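You operate a simulated robot arm through the tools that you are given. There is no shell and no other tool. Be economical: measure what you need, move in short steps, check, and stop when the job is done.

The job below is to be done with a simulated robot arm. You get a single attempt, and the scene is never put back.

JOB
Take the glue stick with the blue cap and put it on the yellow card.
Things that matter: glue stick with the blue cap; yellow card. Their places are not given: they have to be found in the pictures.

It is judged by the outcome, as a careful person would: the job done as asked, and still so three seconds after it is handed in. It fails if anything else is knocked over, pushed out of place, dropped, spilled or broken. A push-on lid holds only when it is set on centred and level and pressed home; a screw cap is set on level and turned clockwise until tight.

ROBOT AND FRAMES
A 7-joint arm with a two-finger parallel gripper, fixed in place. Base frame: the origin is at the foot of the arm, x ahead of it, y to its left, z up; the work surface is at about z = 0. Lengths are in mm, angles in degrees, forces in N, time in s.
With the tool pointing down near the work surface it reaches from about 240 to 620 mm from the base axis. Its first joint turns from -66.0 to 66.0 degrees. Payload 2.6 kg.
Tool frame: the origin (TCP) lies between the finger pads and is the grasp point; the fingertips stand 30 mm ahead of it; z points along the fingers, y is the line along which they close. Largest opening 94 mm; finger width 28, thickness 10; the body of the gripper, 50 by 96 mm, starts 55 mm behind the TCP.
Orientation is that of the tool frame in the base frame, as [roll, pitch, yaw] about the fixed x, y, z axes, in that order (R = Rz(yaw) Ry(pitch) Rx(roll)). With the fingers straight down and closing along the base's y, the tool's x points along the base's -x, its y along +y and its z along -z.

CONTROLS
- The arm moves only by the tool step_arm. Its argument "increments" is a list of rows, each an object (a shift or turn left out is 0, a gripper value left out holds the last) with "linear": the shift along the tool's x, y, z in units of 20 mm (1.0 is 20 mm), a list of three; "yaw": the turn about the tool's z in units of 8 degrees (1.0 is 8 degrees). In form: [{"linear": [tx, ty, tz], "yaw": yaw}, ...]. A call has 1 to 20 rows; each row shifts and turns the commanded pose from where the row before left it, along the tool's axes as they then stand. "hand" is the opening, from 0 (shut) to 1 (fully open), set as the call begins (left out, the last holds). A call with a number of a shift or a turn outside -1 to 1 is refused whole. Each row takes 0.2 s and may step no farther than 50 mm and 8.6 degrees from the row before; otherwise, or with a gripper value out of range, the whole call is refused. Where a pose cannot be reached the arm comes as near as it can. A force on the tool above 40 N (or 10 N above the force at the start of the call, whichever is more), or a blocked arm, ends the call early, and 0.2 s more pass. Each finger travels about 72 mm/s and halts on what it meets, pressing with about 38 N; the grip force reading is that of the motor and also rises with nothing between the fingers. The clock runs only during rows and for 0.2 s after the last one: add rows that do not move to give the fingers time. It gives the time, the measured TCP pose, the force on the tool (base axes), the opening and the grip force at its end, in the units of the frame above (readings bear some noise), and new pictures: "views" is both (left out), scene, wrist or none.
- Cameras (640 x 400 px; columns grow to the right, rows downward): "scene" is fixed at [39.5, 429.1, 563.4]; the picture's right is [-0.72, -0.69, 0.00], its down [-0.42, 0.44, -0.79] and it looks along [0.54, -0.57, -0.61] (base axes); focal length 374 px, centre (320, 200). "wrist" rides on the gripper at [76, 14, -102] in the tool frame; the picture's right is [-0.18, 0.98, 0.00], its down [-0.75, -0.14, -0.64] and it looks along [-0.63, -0.12, 0.77] (tool axes); focal length 243 px, centre (320, 200).
- measure_at(camera, pixels): there is no depth. For up to 12 entries [column, row, z] of the newest picture of that camera ("zoom" is the newest enlarged one), the place [x, y] in the base frame at which the ray of that pixel passes the height z, good to about 2 mm, but the place of the scene camera against the robot may be out by one fixed shift of up to 12 mm in any direction. It takes no simulated time.
- enlarge(camera, box): a new picture of the part [left, top, right, bottom] of that camera's present view, enlarged. It takes no simulated time.
- close_job(): hands the job in; it is judged then, once.

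Keep the steps short. Do not move on a guess: measure, check each grasp and each placing, and mend mistakes. In all there are 60 turns and 170 pictures (those below and enlarged ones count). Leave the gripper open and the arm clear of the work at the hand-in unless told otherwise, and finish with a single line.

The tools are called after "Call:" as a command line: name --argument value ..., lists and objects as JSON in quotes. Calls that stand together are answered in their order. step_arm: Moves the arm, as the interface text tells. Its arguments: {"type":"object","properties":{"increments":{"type":"array","items":{"type":"object","properties":{"linear":{"type":"array","items":{"type":"number"}},"yaw":{"type":"number"}}}},"hand":{"type":"number"},"views":{"type":"string","enum":["both","scene","wrist","none"]}},"required":["increments"]} The other tools are called the same way: measure_at (camera, pixels) gives the place at which the rays of pixels pass given heights; enlarge (camera, box) takes an enlarged picture of a part of a camera's view; close_job () hands the job in.

At the start:

```text
time_s: 0.0
tcp_pos: [423.5, 45.9, 210.7]
tcp_rot: [-180.0, 0.0, -179.9]
ft_force: [0.6, 0.0, 0.8]
opening: 93.9
gripper_force: 0.0
```

scene: 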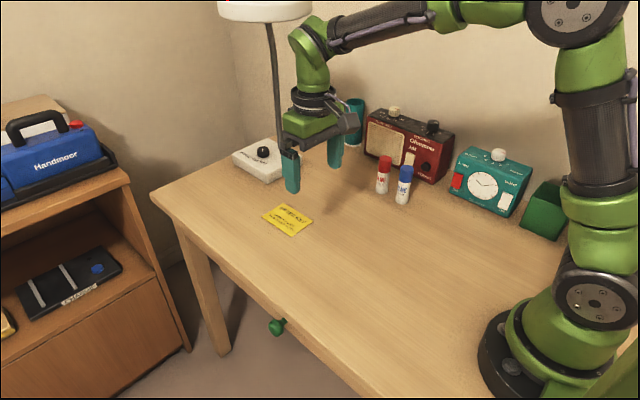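
wrist: 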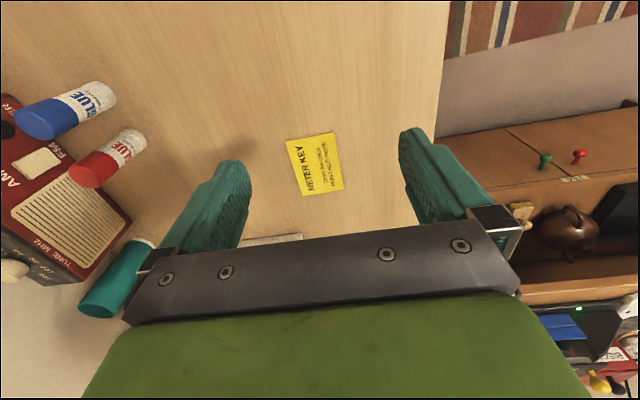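

I see a red-capped stick at about (383,175) and a blue-capped one at about (403,185) in the scene picture, with the yellow card at (288,219). I'll enlarge that area and measure them in both cameras.

Call:
enlarge --camera "scene" --box '[340, 120, 460, 220]'

Call:
measure_at --camera "scene" --pixels '[[402, 201, 0], [405, 168, 80], [382, 191, 0], [263, 215, 0], [286, 203, 0], [313, 221, 0], [291, 236, 0]]'

Call:
measure_at --camera "wrist" --pixels '[[286, 140, 0], [333, 133, 0], [344, 189, 0], [303, 196, 0], [112, 95, 0], [141, 142, 0], [30, 120, 80], [80, 175, 80]]'

Call:
enlarge --camera "wrist" --box '[0, 50, 180, 220]'

```text
4.00 times, centred on (400, 170) of scene
```

zoom: 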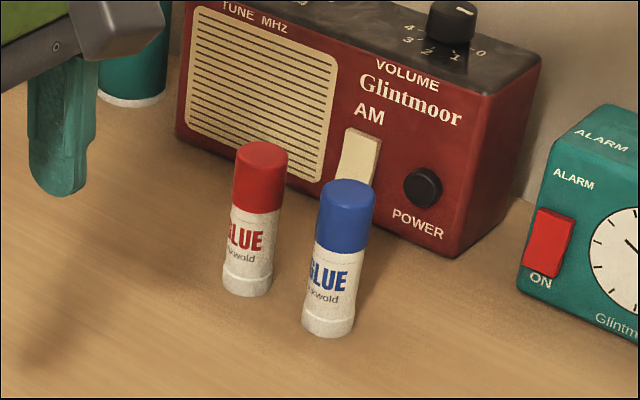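

```text
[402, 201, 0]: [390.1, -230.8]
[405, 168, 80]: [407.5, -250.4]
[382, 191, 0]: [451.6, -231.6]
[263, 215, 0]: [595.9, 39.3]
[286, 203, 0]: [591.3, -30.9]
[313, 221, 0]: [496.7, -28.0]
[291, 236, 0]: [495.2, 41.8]
```

```text
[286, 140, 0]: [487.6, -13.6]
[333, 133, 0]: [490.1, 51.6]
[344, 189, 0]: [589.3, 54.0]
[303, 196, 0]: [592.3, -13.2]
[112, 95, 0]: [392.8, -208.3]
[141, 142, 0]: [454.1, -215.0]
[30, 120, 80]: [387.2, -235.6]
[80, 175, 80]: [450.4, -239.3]
```

```text
2.35 times, centred on (90, 135) of wrist
```

zoom: 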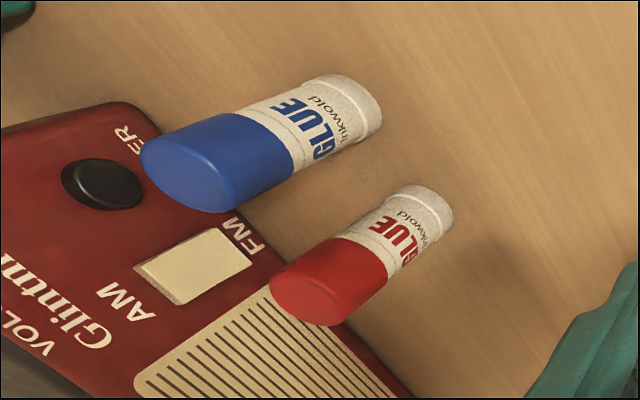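

Next I'll estimate the stick's height and exact base, and check the clearance to the radio.

Call:
measure_at --camera "wrist" --pixels '[[108, 97, 0], [35, 125.6, 70], [35, 125.6, 80], [35, 125.6, 90], [35, 125.6, 100], [14, 122, 85], [54, 131, 85], [139, 143, 0], [56, 178, 80]]'

Call:
measure_at --camera "scene" --pixels '[[402, 201.5, 0], [407, 167.5, 80], [407, 167.5, 90], [434, 184, 0], [365, 154, 0], [440, 143, 90], [440, 143, 110], [395.5, 201, 0], [408.5, 202, 0]]'

```text
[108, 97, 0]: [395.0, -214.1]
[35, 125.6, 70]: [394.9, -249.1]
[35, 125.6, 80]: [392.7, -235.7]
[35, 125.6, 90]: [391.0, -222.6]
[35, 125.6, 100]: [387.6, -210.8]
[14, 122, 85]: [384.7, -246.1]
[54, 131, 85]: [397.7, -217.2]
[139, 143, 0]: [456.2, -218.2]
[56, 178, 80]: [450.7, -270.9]
```

```text
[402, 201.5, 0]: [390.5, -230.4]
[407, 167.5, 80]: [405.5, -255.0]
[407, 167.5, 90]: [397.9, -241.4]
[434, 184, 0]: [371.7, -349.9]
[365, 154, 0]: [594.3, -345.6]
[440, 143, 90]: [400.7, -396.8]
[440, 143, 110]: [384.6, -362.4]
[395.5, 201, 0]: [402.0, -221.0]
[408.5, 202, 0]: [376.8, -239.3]
```

The stick's base is at about (391,-216), its height is about 95, and the red one is 60 mm further out in x. The radio is more than 100 mm behind it, so closing along y with the present orientation is clear. Staying at z 210, I'll move above the stick and look.

Call:
step_arm --hand 1 --increments '[{"linear": [0.12, -0.94, 0]}, {"linear": [0.12, -0.94, 0]}, {"linear": [0.12, -0.94, 0]}, {"linear": [0.12, -0.94, 0]}, {"linear": [0.12, -0.94, 0]}, {"linear": [0.12, -0.94, 0]}, {"linear": [0.12, -0.94, 0]}, {"linear": [0.12, -0.94, 0]}, {"linear": [0.12, -0.94, 0]}, {"linear": [0.12, -0.94, 0]}, {"linear": [0.12, -0.94, 0]}, {"linear": [0.12, -0.94, 0]}, {"linear": [0.12, -0.94, 0]}, {"linear": [0.12, -0.94, 0]}, {"linear": [0, 0, 0]}]'

```text
time_s: 3.2
tcp_pos: [392.9, -214.5, 209.9]
tcp_rot: [180.0, 0.0, -179.9]
ft_force: [0.7, -0.1, 0.5]
opening: 94.0
gripper_force: 0.0
```

scene: 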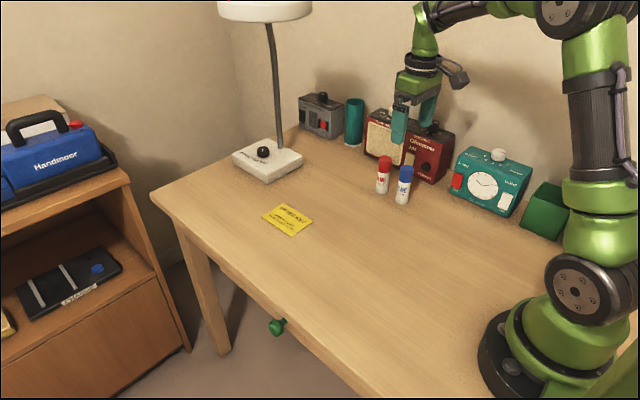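
wrist: 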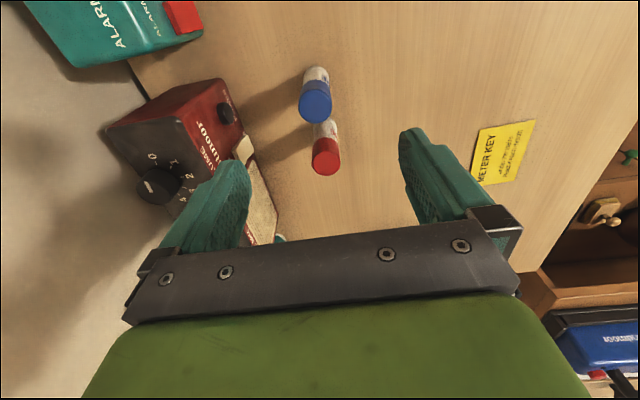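

I'm above the stick. I'll check the sticks and the radio again from this view.

Call:
enlarge --camera "wrist" --box '[220, 50, 380, 150]'

Call:
measure_at --camera "wrist" --pixels '[[316, 104, 90], [316, 104, 95], [316, 68, 0], [316, 75, 0], [304, 75, 0], [328, 75, 0], [327, 157, 90], [242, 130, 0], [222, 82, 100], [275, 240, 0]]'

```text
4.00 times, centred on (300, 100) of wrist
```

zoom: 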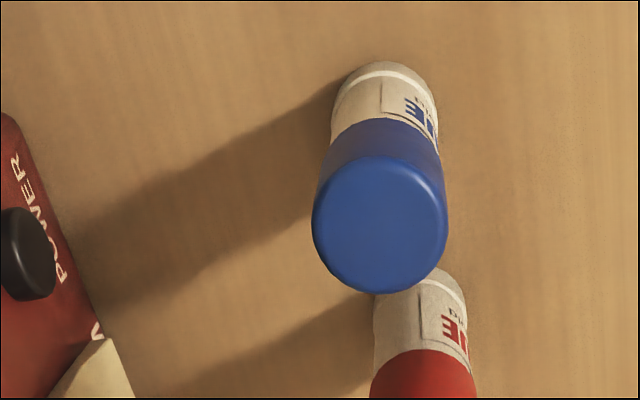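

```text
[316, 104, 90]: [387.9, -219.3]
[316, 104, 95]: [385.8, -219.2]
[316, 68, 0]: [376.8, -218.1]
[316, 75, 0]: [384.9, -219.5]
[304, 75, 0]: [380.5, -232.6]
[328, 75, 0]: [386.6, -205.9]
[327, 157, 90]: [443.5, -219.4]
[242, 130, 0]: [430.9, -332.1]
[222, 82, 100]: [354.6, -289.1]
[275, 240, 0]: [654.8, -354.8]
```

The stick centre reads about (389,-219) with a height of about 90–95. The radio front is at y≈-332. I'll correct by (-4,-5) mm and go down to TCP z≈55, so the gripper body stays above the cap.

Call:
step_arm --increments '[{"linear": [0.19, -0.23, 0]}, {"linear": [0, 0, 0.9]}, {"linear": [0, 0, 0.9]}, {"linear": [0, 0, 0.9]}, {"linear": [0, 0, 0.9]}, {"linear": [0, 0, 0]}]'

```text
time_s: 4.6
tcp_pos: [387.9, -219.5, 138.9]
tcp_rot: [-180.0, 0.0, -180.0]
ft_force: [0.1, 0.5, 0.8]
opening: 93.9
gripper_force: 0.1
```

scene: 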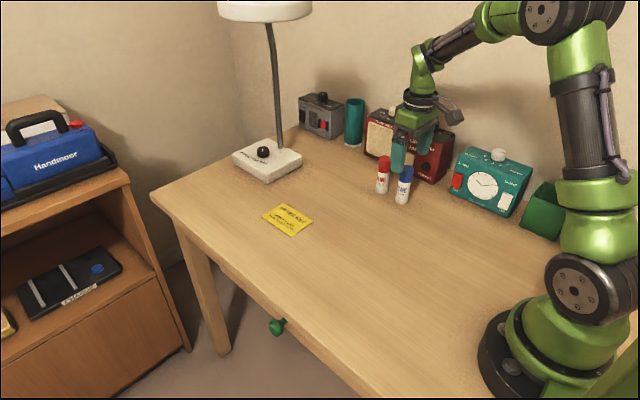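
wrist: 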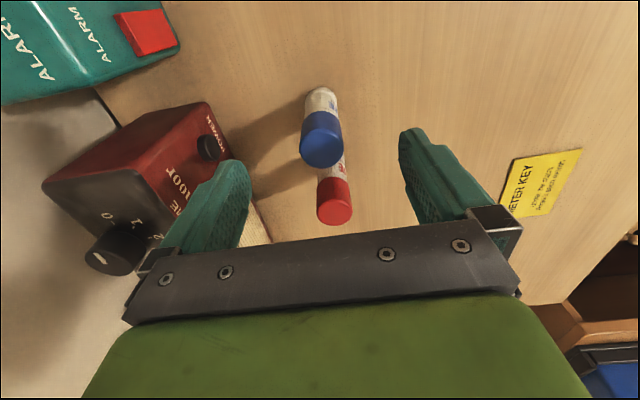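

I'll check the alignment from here.

Call:
measure_at --camera "wrist" --pixels '[[321, 150, 85], [321, 150, 92], [321, 88, 0], [321, 96, 0], [335, 201, 88]]'

Call:
enlarge --camera "wrist" --box '[240, 80, 400, 230]'

```text
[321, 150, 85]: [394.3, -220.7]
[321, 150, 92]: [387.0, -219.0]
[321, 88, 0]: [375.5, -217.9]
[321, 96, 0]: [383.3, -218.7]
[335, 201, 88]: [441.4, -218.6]
```

```text
2.67 times, centred on (320, 155) of wrist
```

zoom: 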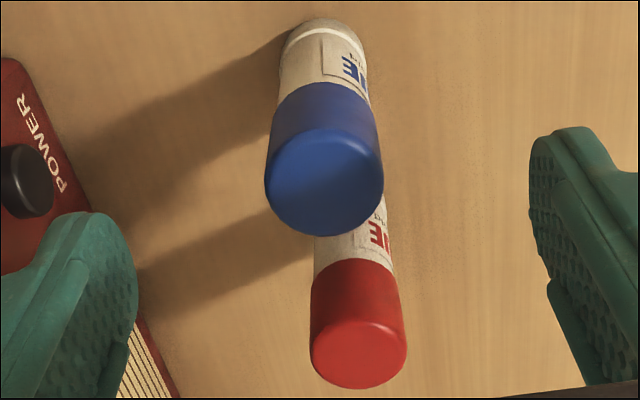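

The alignment is good: the stick is at about (388,-219) and the red one is clear of finger and body. I'll descend 82 mm to z≈57.

Call:
step_arm --increments '[{"linear": [0, 0, 0.8]}, {"linear": [0, 0, 0.8]}, {"linear": [0, 0, 0.8]}, {"linear": [0, 0, 0.8]}, {"linear": [0, 0, 0.8]}, {"linear": [0, 0, 0]}]'

```text
time_s: 6.0
tcp_pos: [387.3, -218.9, 57.8]
tcp_rot: [180.0, 0.0, 179.9]
ft_force: [0.0, -0.7, -0.3]
opening: 94.1
gripper_force: 0.1
```

scene: 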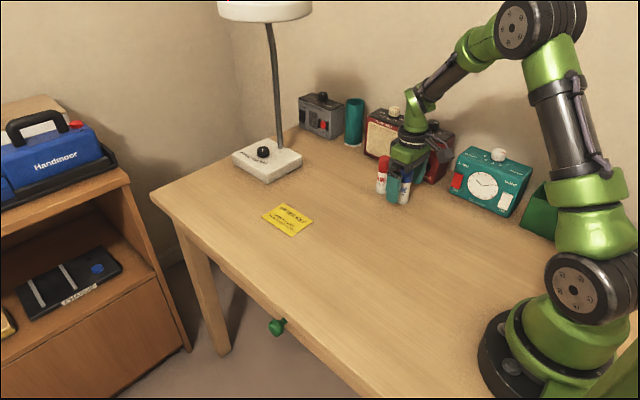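
wrist: 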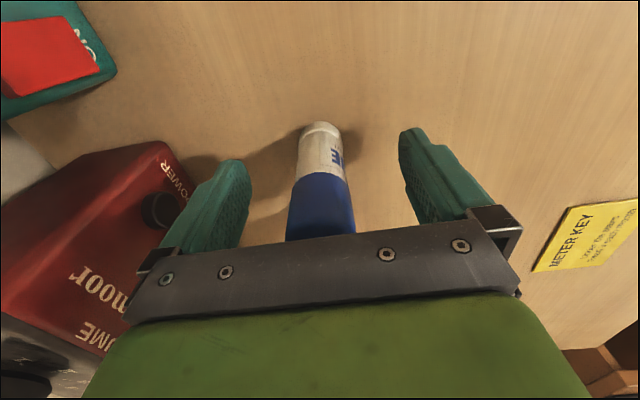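

The stick stands between the fingers with nothing touched. I'll close on it.

Call:
step_arm --hand 0 --increments '[{}, {}, {}, {}, {}]'

```text
time_s: 7.2
tcp_pos: [387.3, -220.0, 58.7]
tcp_rot: [-179.9, 0.0, 179.9]
ft_force: [1.4, -1.2, 0.0]
opening: 29.7
gripper_force: 38.0
```

scene: 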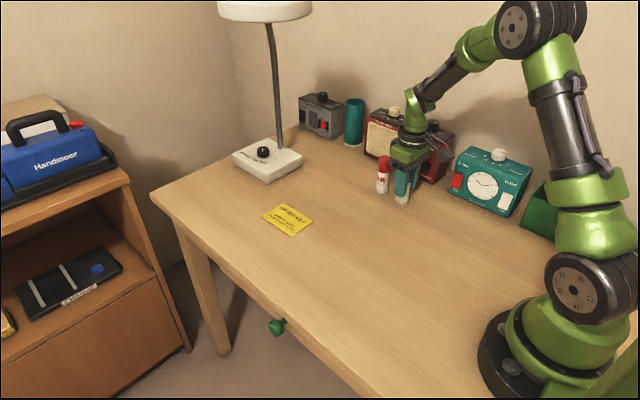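
wrist: 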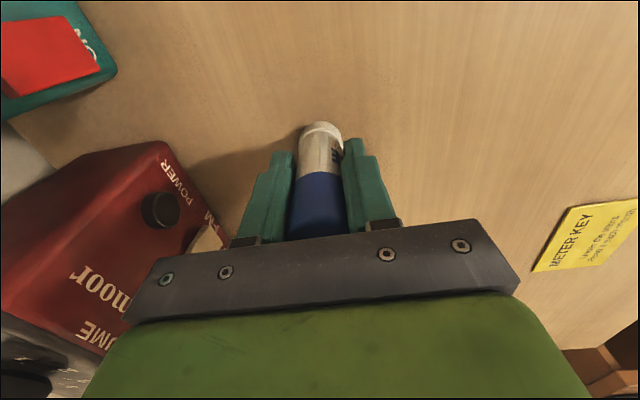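

The opening is 29.7 mm at 38 N, so the stick is held. I'll lift 60 mm straight up and check that it comes along whole.

Call:
step_arm --increments '[{"linear": [0, 0, -0.4]}, {"linear": [0, 0, -0.6]}, {"linear": [0, 0, -1]}, {"linear": [0, 0, -1]}, {}]'

```text
time_s: 8.4
tcp_pos: [386.7, -220.8, 116.8]
tcp_rot: [-179.9, -0.1, -180.0]
ft_force: [0.0, 0.0, 0.5]
opening: 29.5
gripper_force: 37.9
```

scene: 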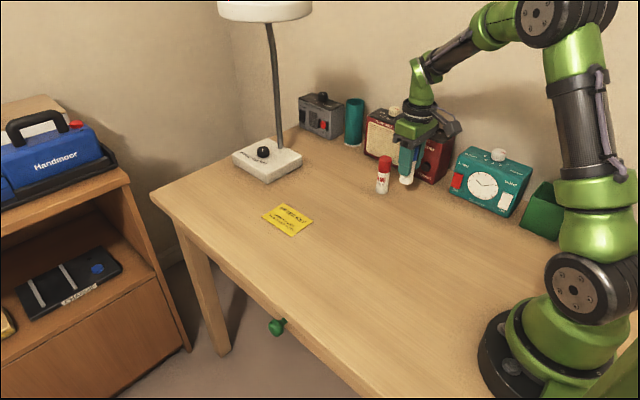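
wrist: 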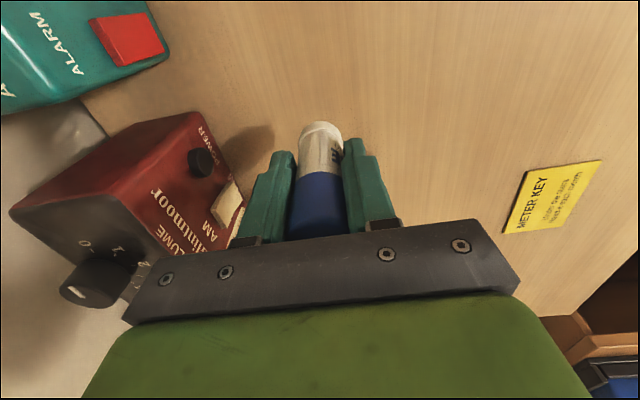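

The stick rose whole and upright. I'll move +y by 240 mm to the card's y, then +x about 40 mm, and remeasure the card.

Call:
step_arm --increments '[{"linear": [0, 1, 0]}, {"linear": [0, 1, 0]}, {"linear": [0, 1, 0]}, {"linear": [0, 1, 0]}, {"linear": [0, 1, 0]}, {"linear": [0, 1, 0]}, {"linear": [0, 1, 0]}, {"linear": [0, 1, 0]}, {"linear": [0, 1, 0]}, {"linear": [0, 1, 0]}, {"linear": [0, 1, 0]}, {"linear": [0, 1, 0]}, {"linear": [-1, 0, 0]}, {"linear": [-1, 0, 0]}, {}]'

```text
time_s: 11.6
tcp_pos: [427.3, 17.5, 117.1]
tcp_rot: [-180.0, 0.0, -180.0]
ft_force: [-0.5, 0.1, -1.6]
opening: 29.7
gripper_force: 38.1
```

scene: 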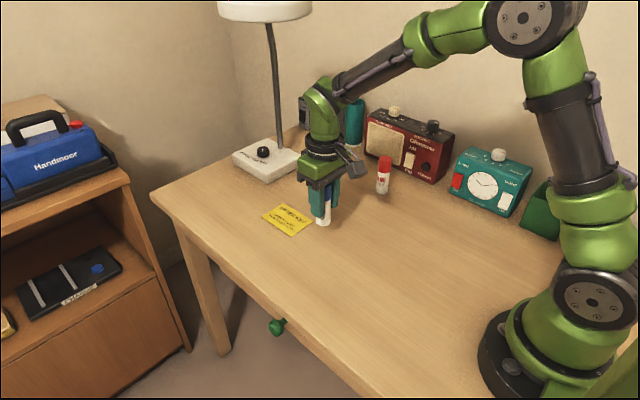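
wrist: 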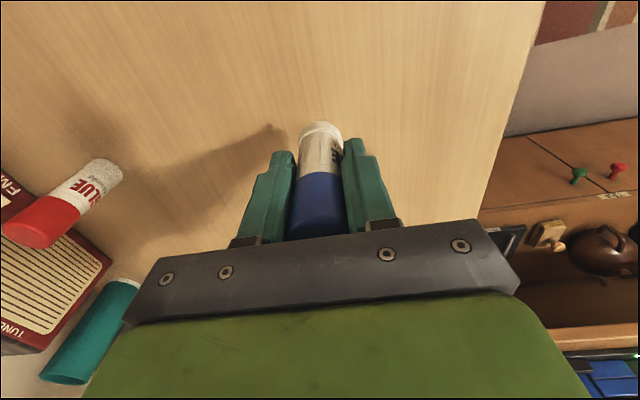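

The card is now hidden behind the gripper. The earlier wrist and scene readings, with the scene shift fixed using the stick, agree on a centre of about (540,18). I'll go +x 113 mm at this height.

Call:
step_arm --increments '[{"linear": [-0.94, 0, 0]}, {"linear": [-0.94, 0, 0]}, {"linear": [-0.94, 0, 0]}, {"linear": [-0.94, 0, 0]}, {"linear": [-0.94, 0, 0]}, {"linear": [-0.94, 0, 0]}, {}]'

Call:
enlarge --camera "scene" --box '[220, 110, 380, 250]'

```text
time_s: 13.2
tcp_pos: [539.5, 20.1, 117.8]
tcp_rot: [-180.0, 0.0, -180.0]
ft_force: [-0.4, -0.6, -1.5]
opening: 29.6
gripper_force: 37.9
```

scene: 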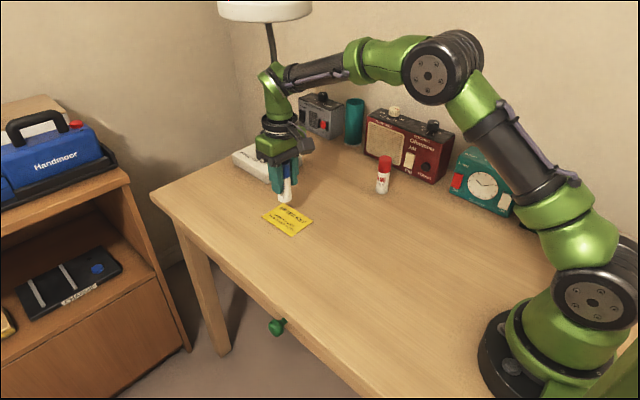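
wrist: 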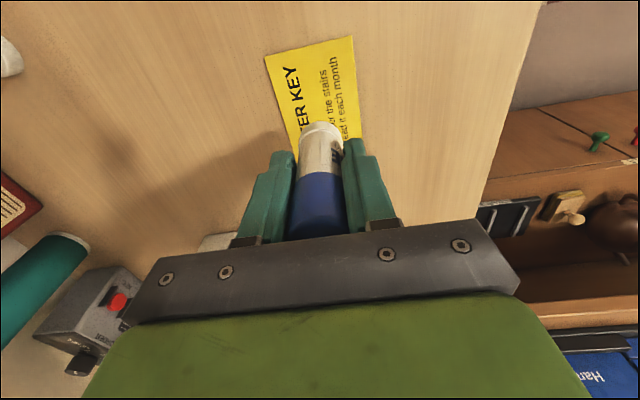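

```text
2.86 times, centred on (300, 180) of scene
```

zoom: 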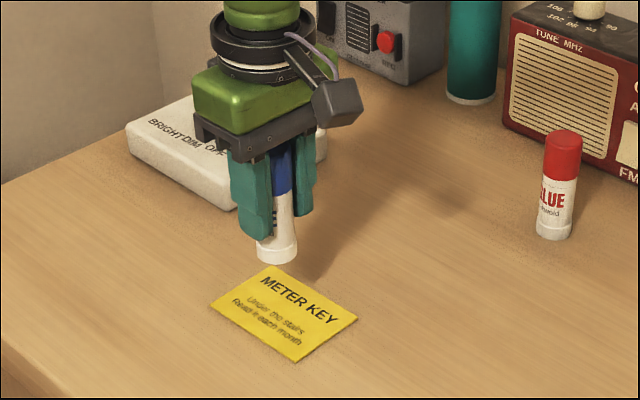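

I'll verify the card corners now visible in the wrist picture, and the lamp base's nearest corner.

Call:
measure_at --camera "wrist" --pixels '[[265, 57, 0], [353, 36, 0], [362, 138, 0], [292, 150, 0]]'

Call:
measure_at --camera "scene" --pixels '[[267, 183, 0], [302, 161, 20], [263, 215, 0], [286, 203, 0], [313, 221, 0], [291, 236, 0]]'

```text
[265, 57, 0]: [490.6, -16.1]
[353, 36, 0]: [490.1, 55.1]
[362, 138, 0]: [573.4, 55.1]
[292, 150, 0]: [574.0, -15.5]
```

```text
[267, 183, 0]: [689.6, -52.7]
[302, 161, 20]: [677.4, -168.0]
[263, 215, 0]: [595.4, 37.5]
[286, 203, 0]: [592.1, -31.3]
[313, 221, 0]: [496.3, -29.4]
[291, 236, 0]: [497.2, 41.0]
```

The card spans x 490–590 and y -16–55, so its centre is (540,20), right below the stick, and the lamp is 90 mm away. I'll lower 57 mm to just above the grasp height (58).

Call:
step_arm --increments '[{"linear": [0, 0, 0.9]}, {"linear": [0, 0, 0.9]}, {"linear": [0, 0, 0.7]}, {"linear": [0, 0, 0.35]}, {}]'

Call:
enlarge --camera "scene" --box '[220, 140, 360, 250]'

```text
time_s: 14.4
tcp_pos: [540.5, 19.1, 61.5]
tcp_rot: [-180.0, 0.0, 180.0]
ft_force: [-0.4, 0.2, 0.1]
opening: 29.7
gripper_force: 37.5
```

scene: 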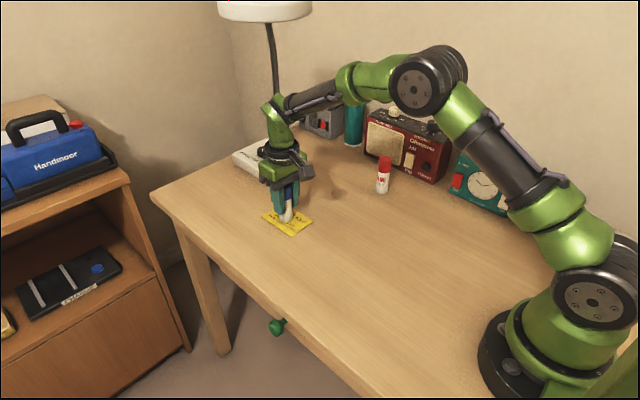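
wrist: 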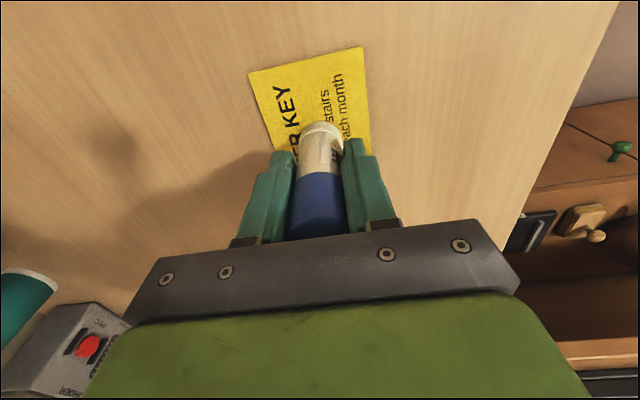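

```text
3.64 times, centred on (290, 195) of scene
```

zoom: 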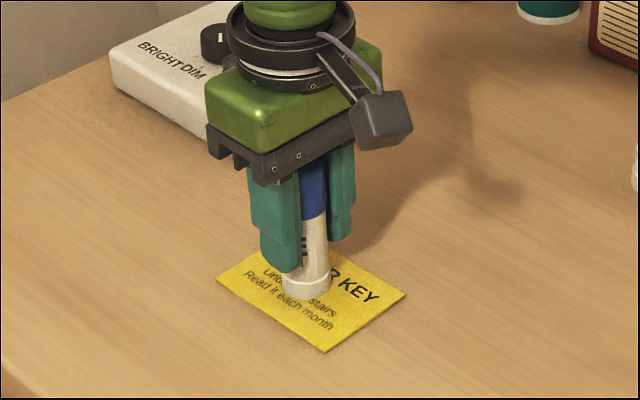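

The stick is a few mm above the card and centred on it. I'll lower in steps of 1 mm and watch the force.

Call:
step_arm --increments '[{"linear": [0, 0, 0.05]}, {"linear": [0, 0, 0.05]}, {}]' --views "none"

```text
time_s: 15.2
tcp_pos: [541.8, 18.9, 60.6]
tcp_rot: [180.0, 0.2, -179.9]
ft_force: [-2.7, 0.3, 15.6]
opening: 29.5
gripper_force: 38.3
```

The upward force is 15.6 N, so the stick stands on the card. I'll ease up by 0.8 mm to take off most of the press.

Call:
step_arm --increments '[{"linear": [0, 0, -0.04]}, {}]' --views "none"

```text
time_s: 15.8
tcp_pos: [539.8, 18.6, 60.3]
tcp_rot: [-180.0, 0.1, 180.0]
ft_force: [3.5, 3.2, 11.4]
opening: 29.7
gripper_force: 37.5
```

The force is 11 N, so the stick still rests on the card. Next I'll open the fingers.

Call:
step_arm --hand 1 --increments '[{}, {}, {}, {}]'

```text
time_s: 16.8
tcp_pos: [539.1, 19.6, 59.6]
tcp_rot: [179.9, 0.0, 180.0]
ft_force: [0.2, 0.0, 0.6]
opening: 94.0
gripper_force: 0.0
```

scene: 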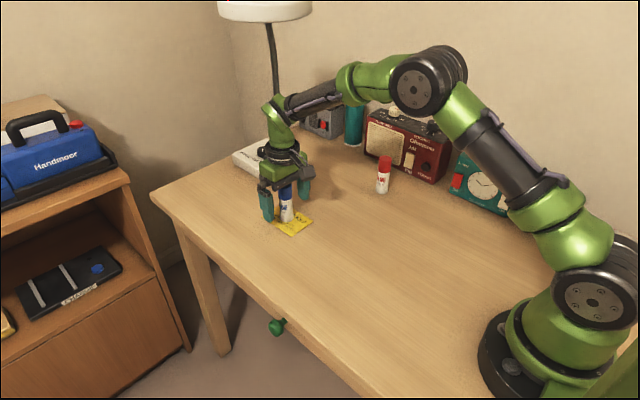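
wrist: 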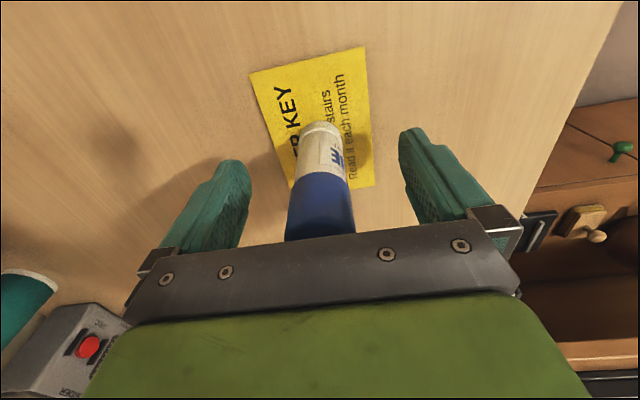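

The fingers are open and the stick stands free. I'll rise straight up about 130 mm, then back off in x.

Call:
step_arm --increments '[{"linear": [0, 0, -0.5]}, {"linear": [0, 0, -1]}, {"linear": [0, 0, -1]}, {"linear": [0, 0, -1]}, {"linear": [0, 0, -1]}, {"linear": [0, 0, -1]}, {"linear": [0, 0, -1]}, {"linear": [1, 0, 0]}, {"linear": [1, 0, 0]}, {"linear": [1, 0, 0]}, {"linear": [1, 0, 0]}, {"linear": [1, 0, 0]}, {}, {}, {}]'

Call:
enlarge --camera "scene" --box '[230, 140, 360, 250]'

```text
time_s: 20.0
tcp_pos: [439.7, 19.5, 192.3]
tcp_rot: [-180.0, 0.0, -179.9]
ft_force: [0.2, 0.3, -0.1]
opening: 93.9
gripper_force: 0.1
```

scene: 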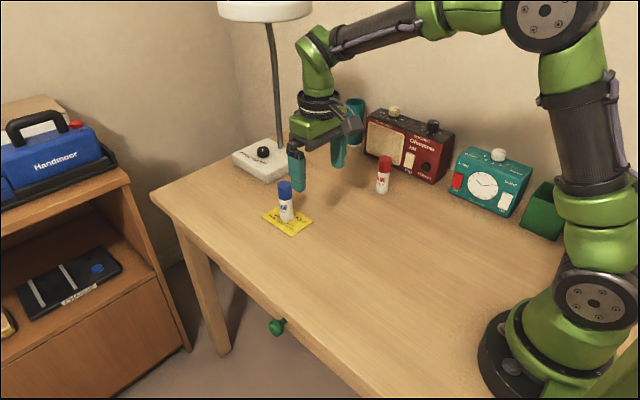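
wrist: 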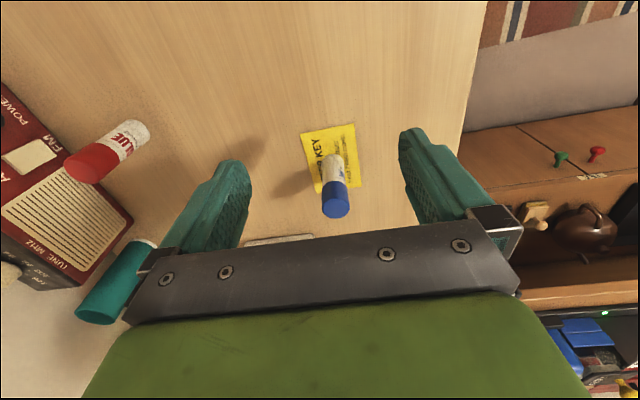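

```text
3.64 times, centred on (295, 195) of scene
```

zoom: 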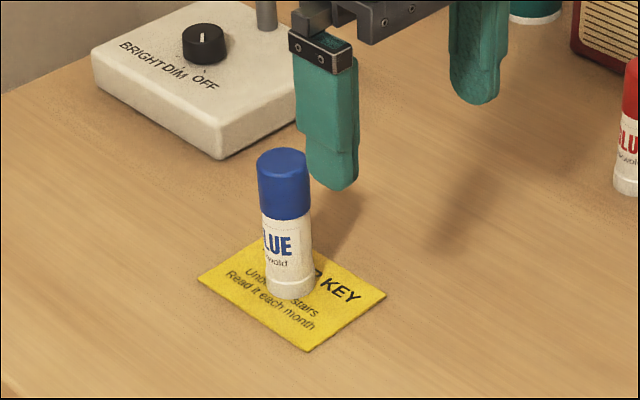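

The blue-capped stick stands upright in the middle of the card. Nothing else has moved, the gripper is open and the arm is clear, so I'm handing in.

Call:
close_job

```text
The job is handed in.
```

The glue stick with the blue cap is standing upright in the middle of the yellow card, nothing else was disturbed, and the job is handed in.
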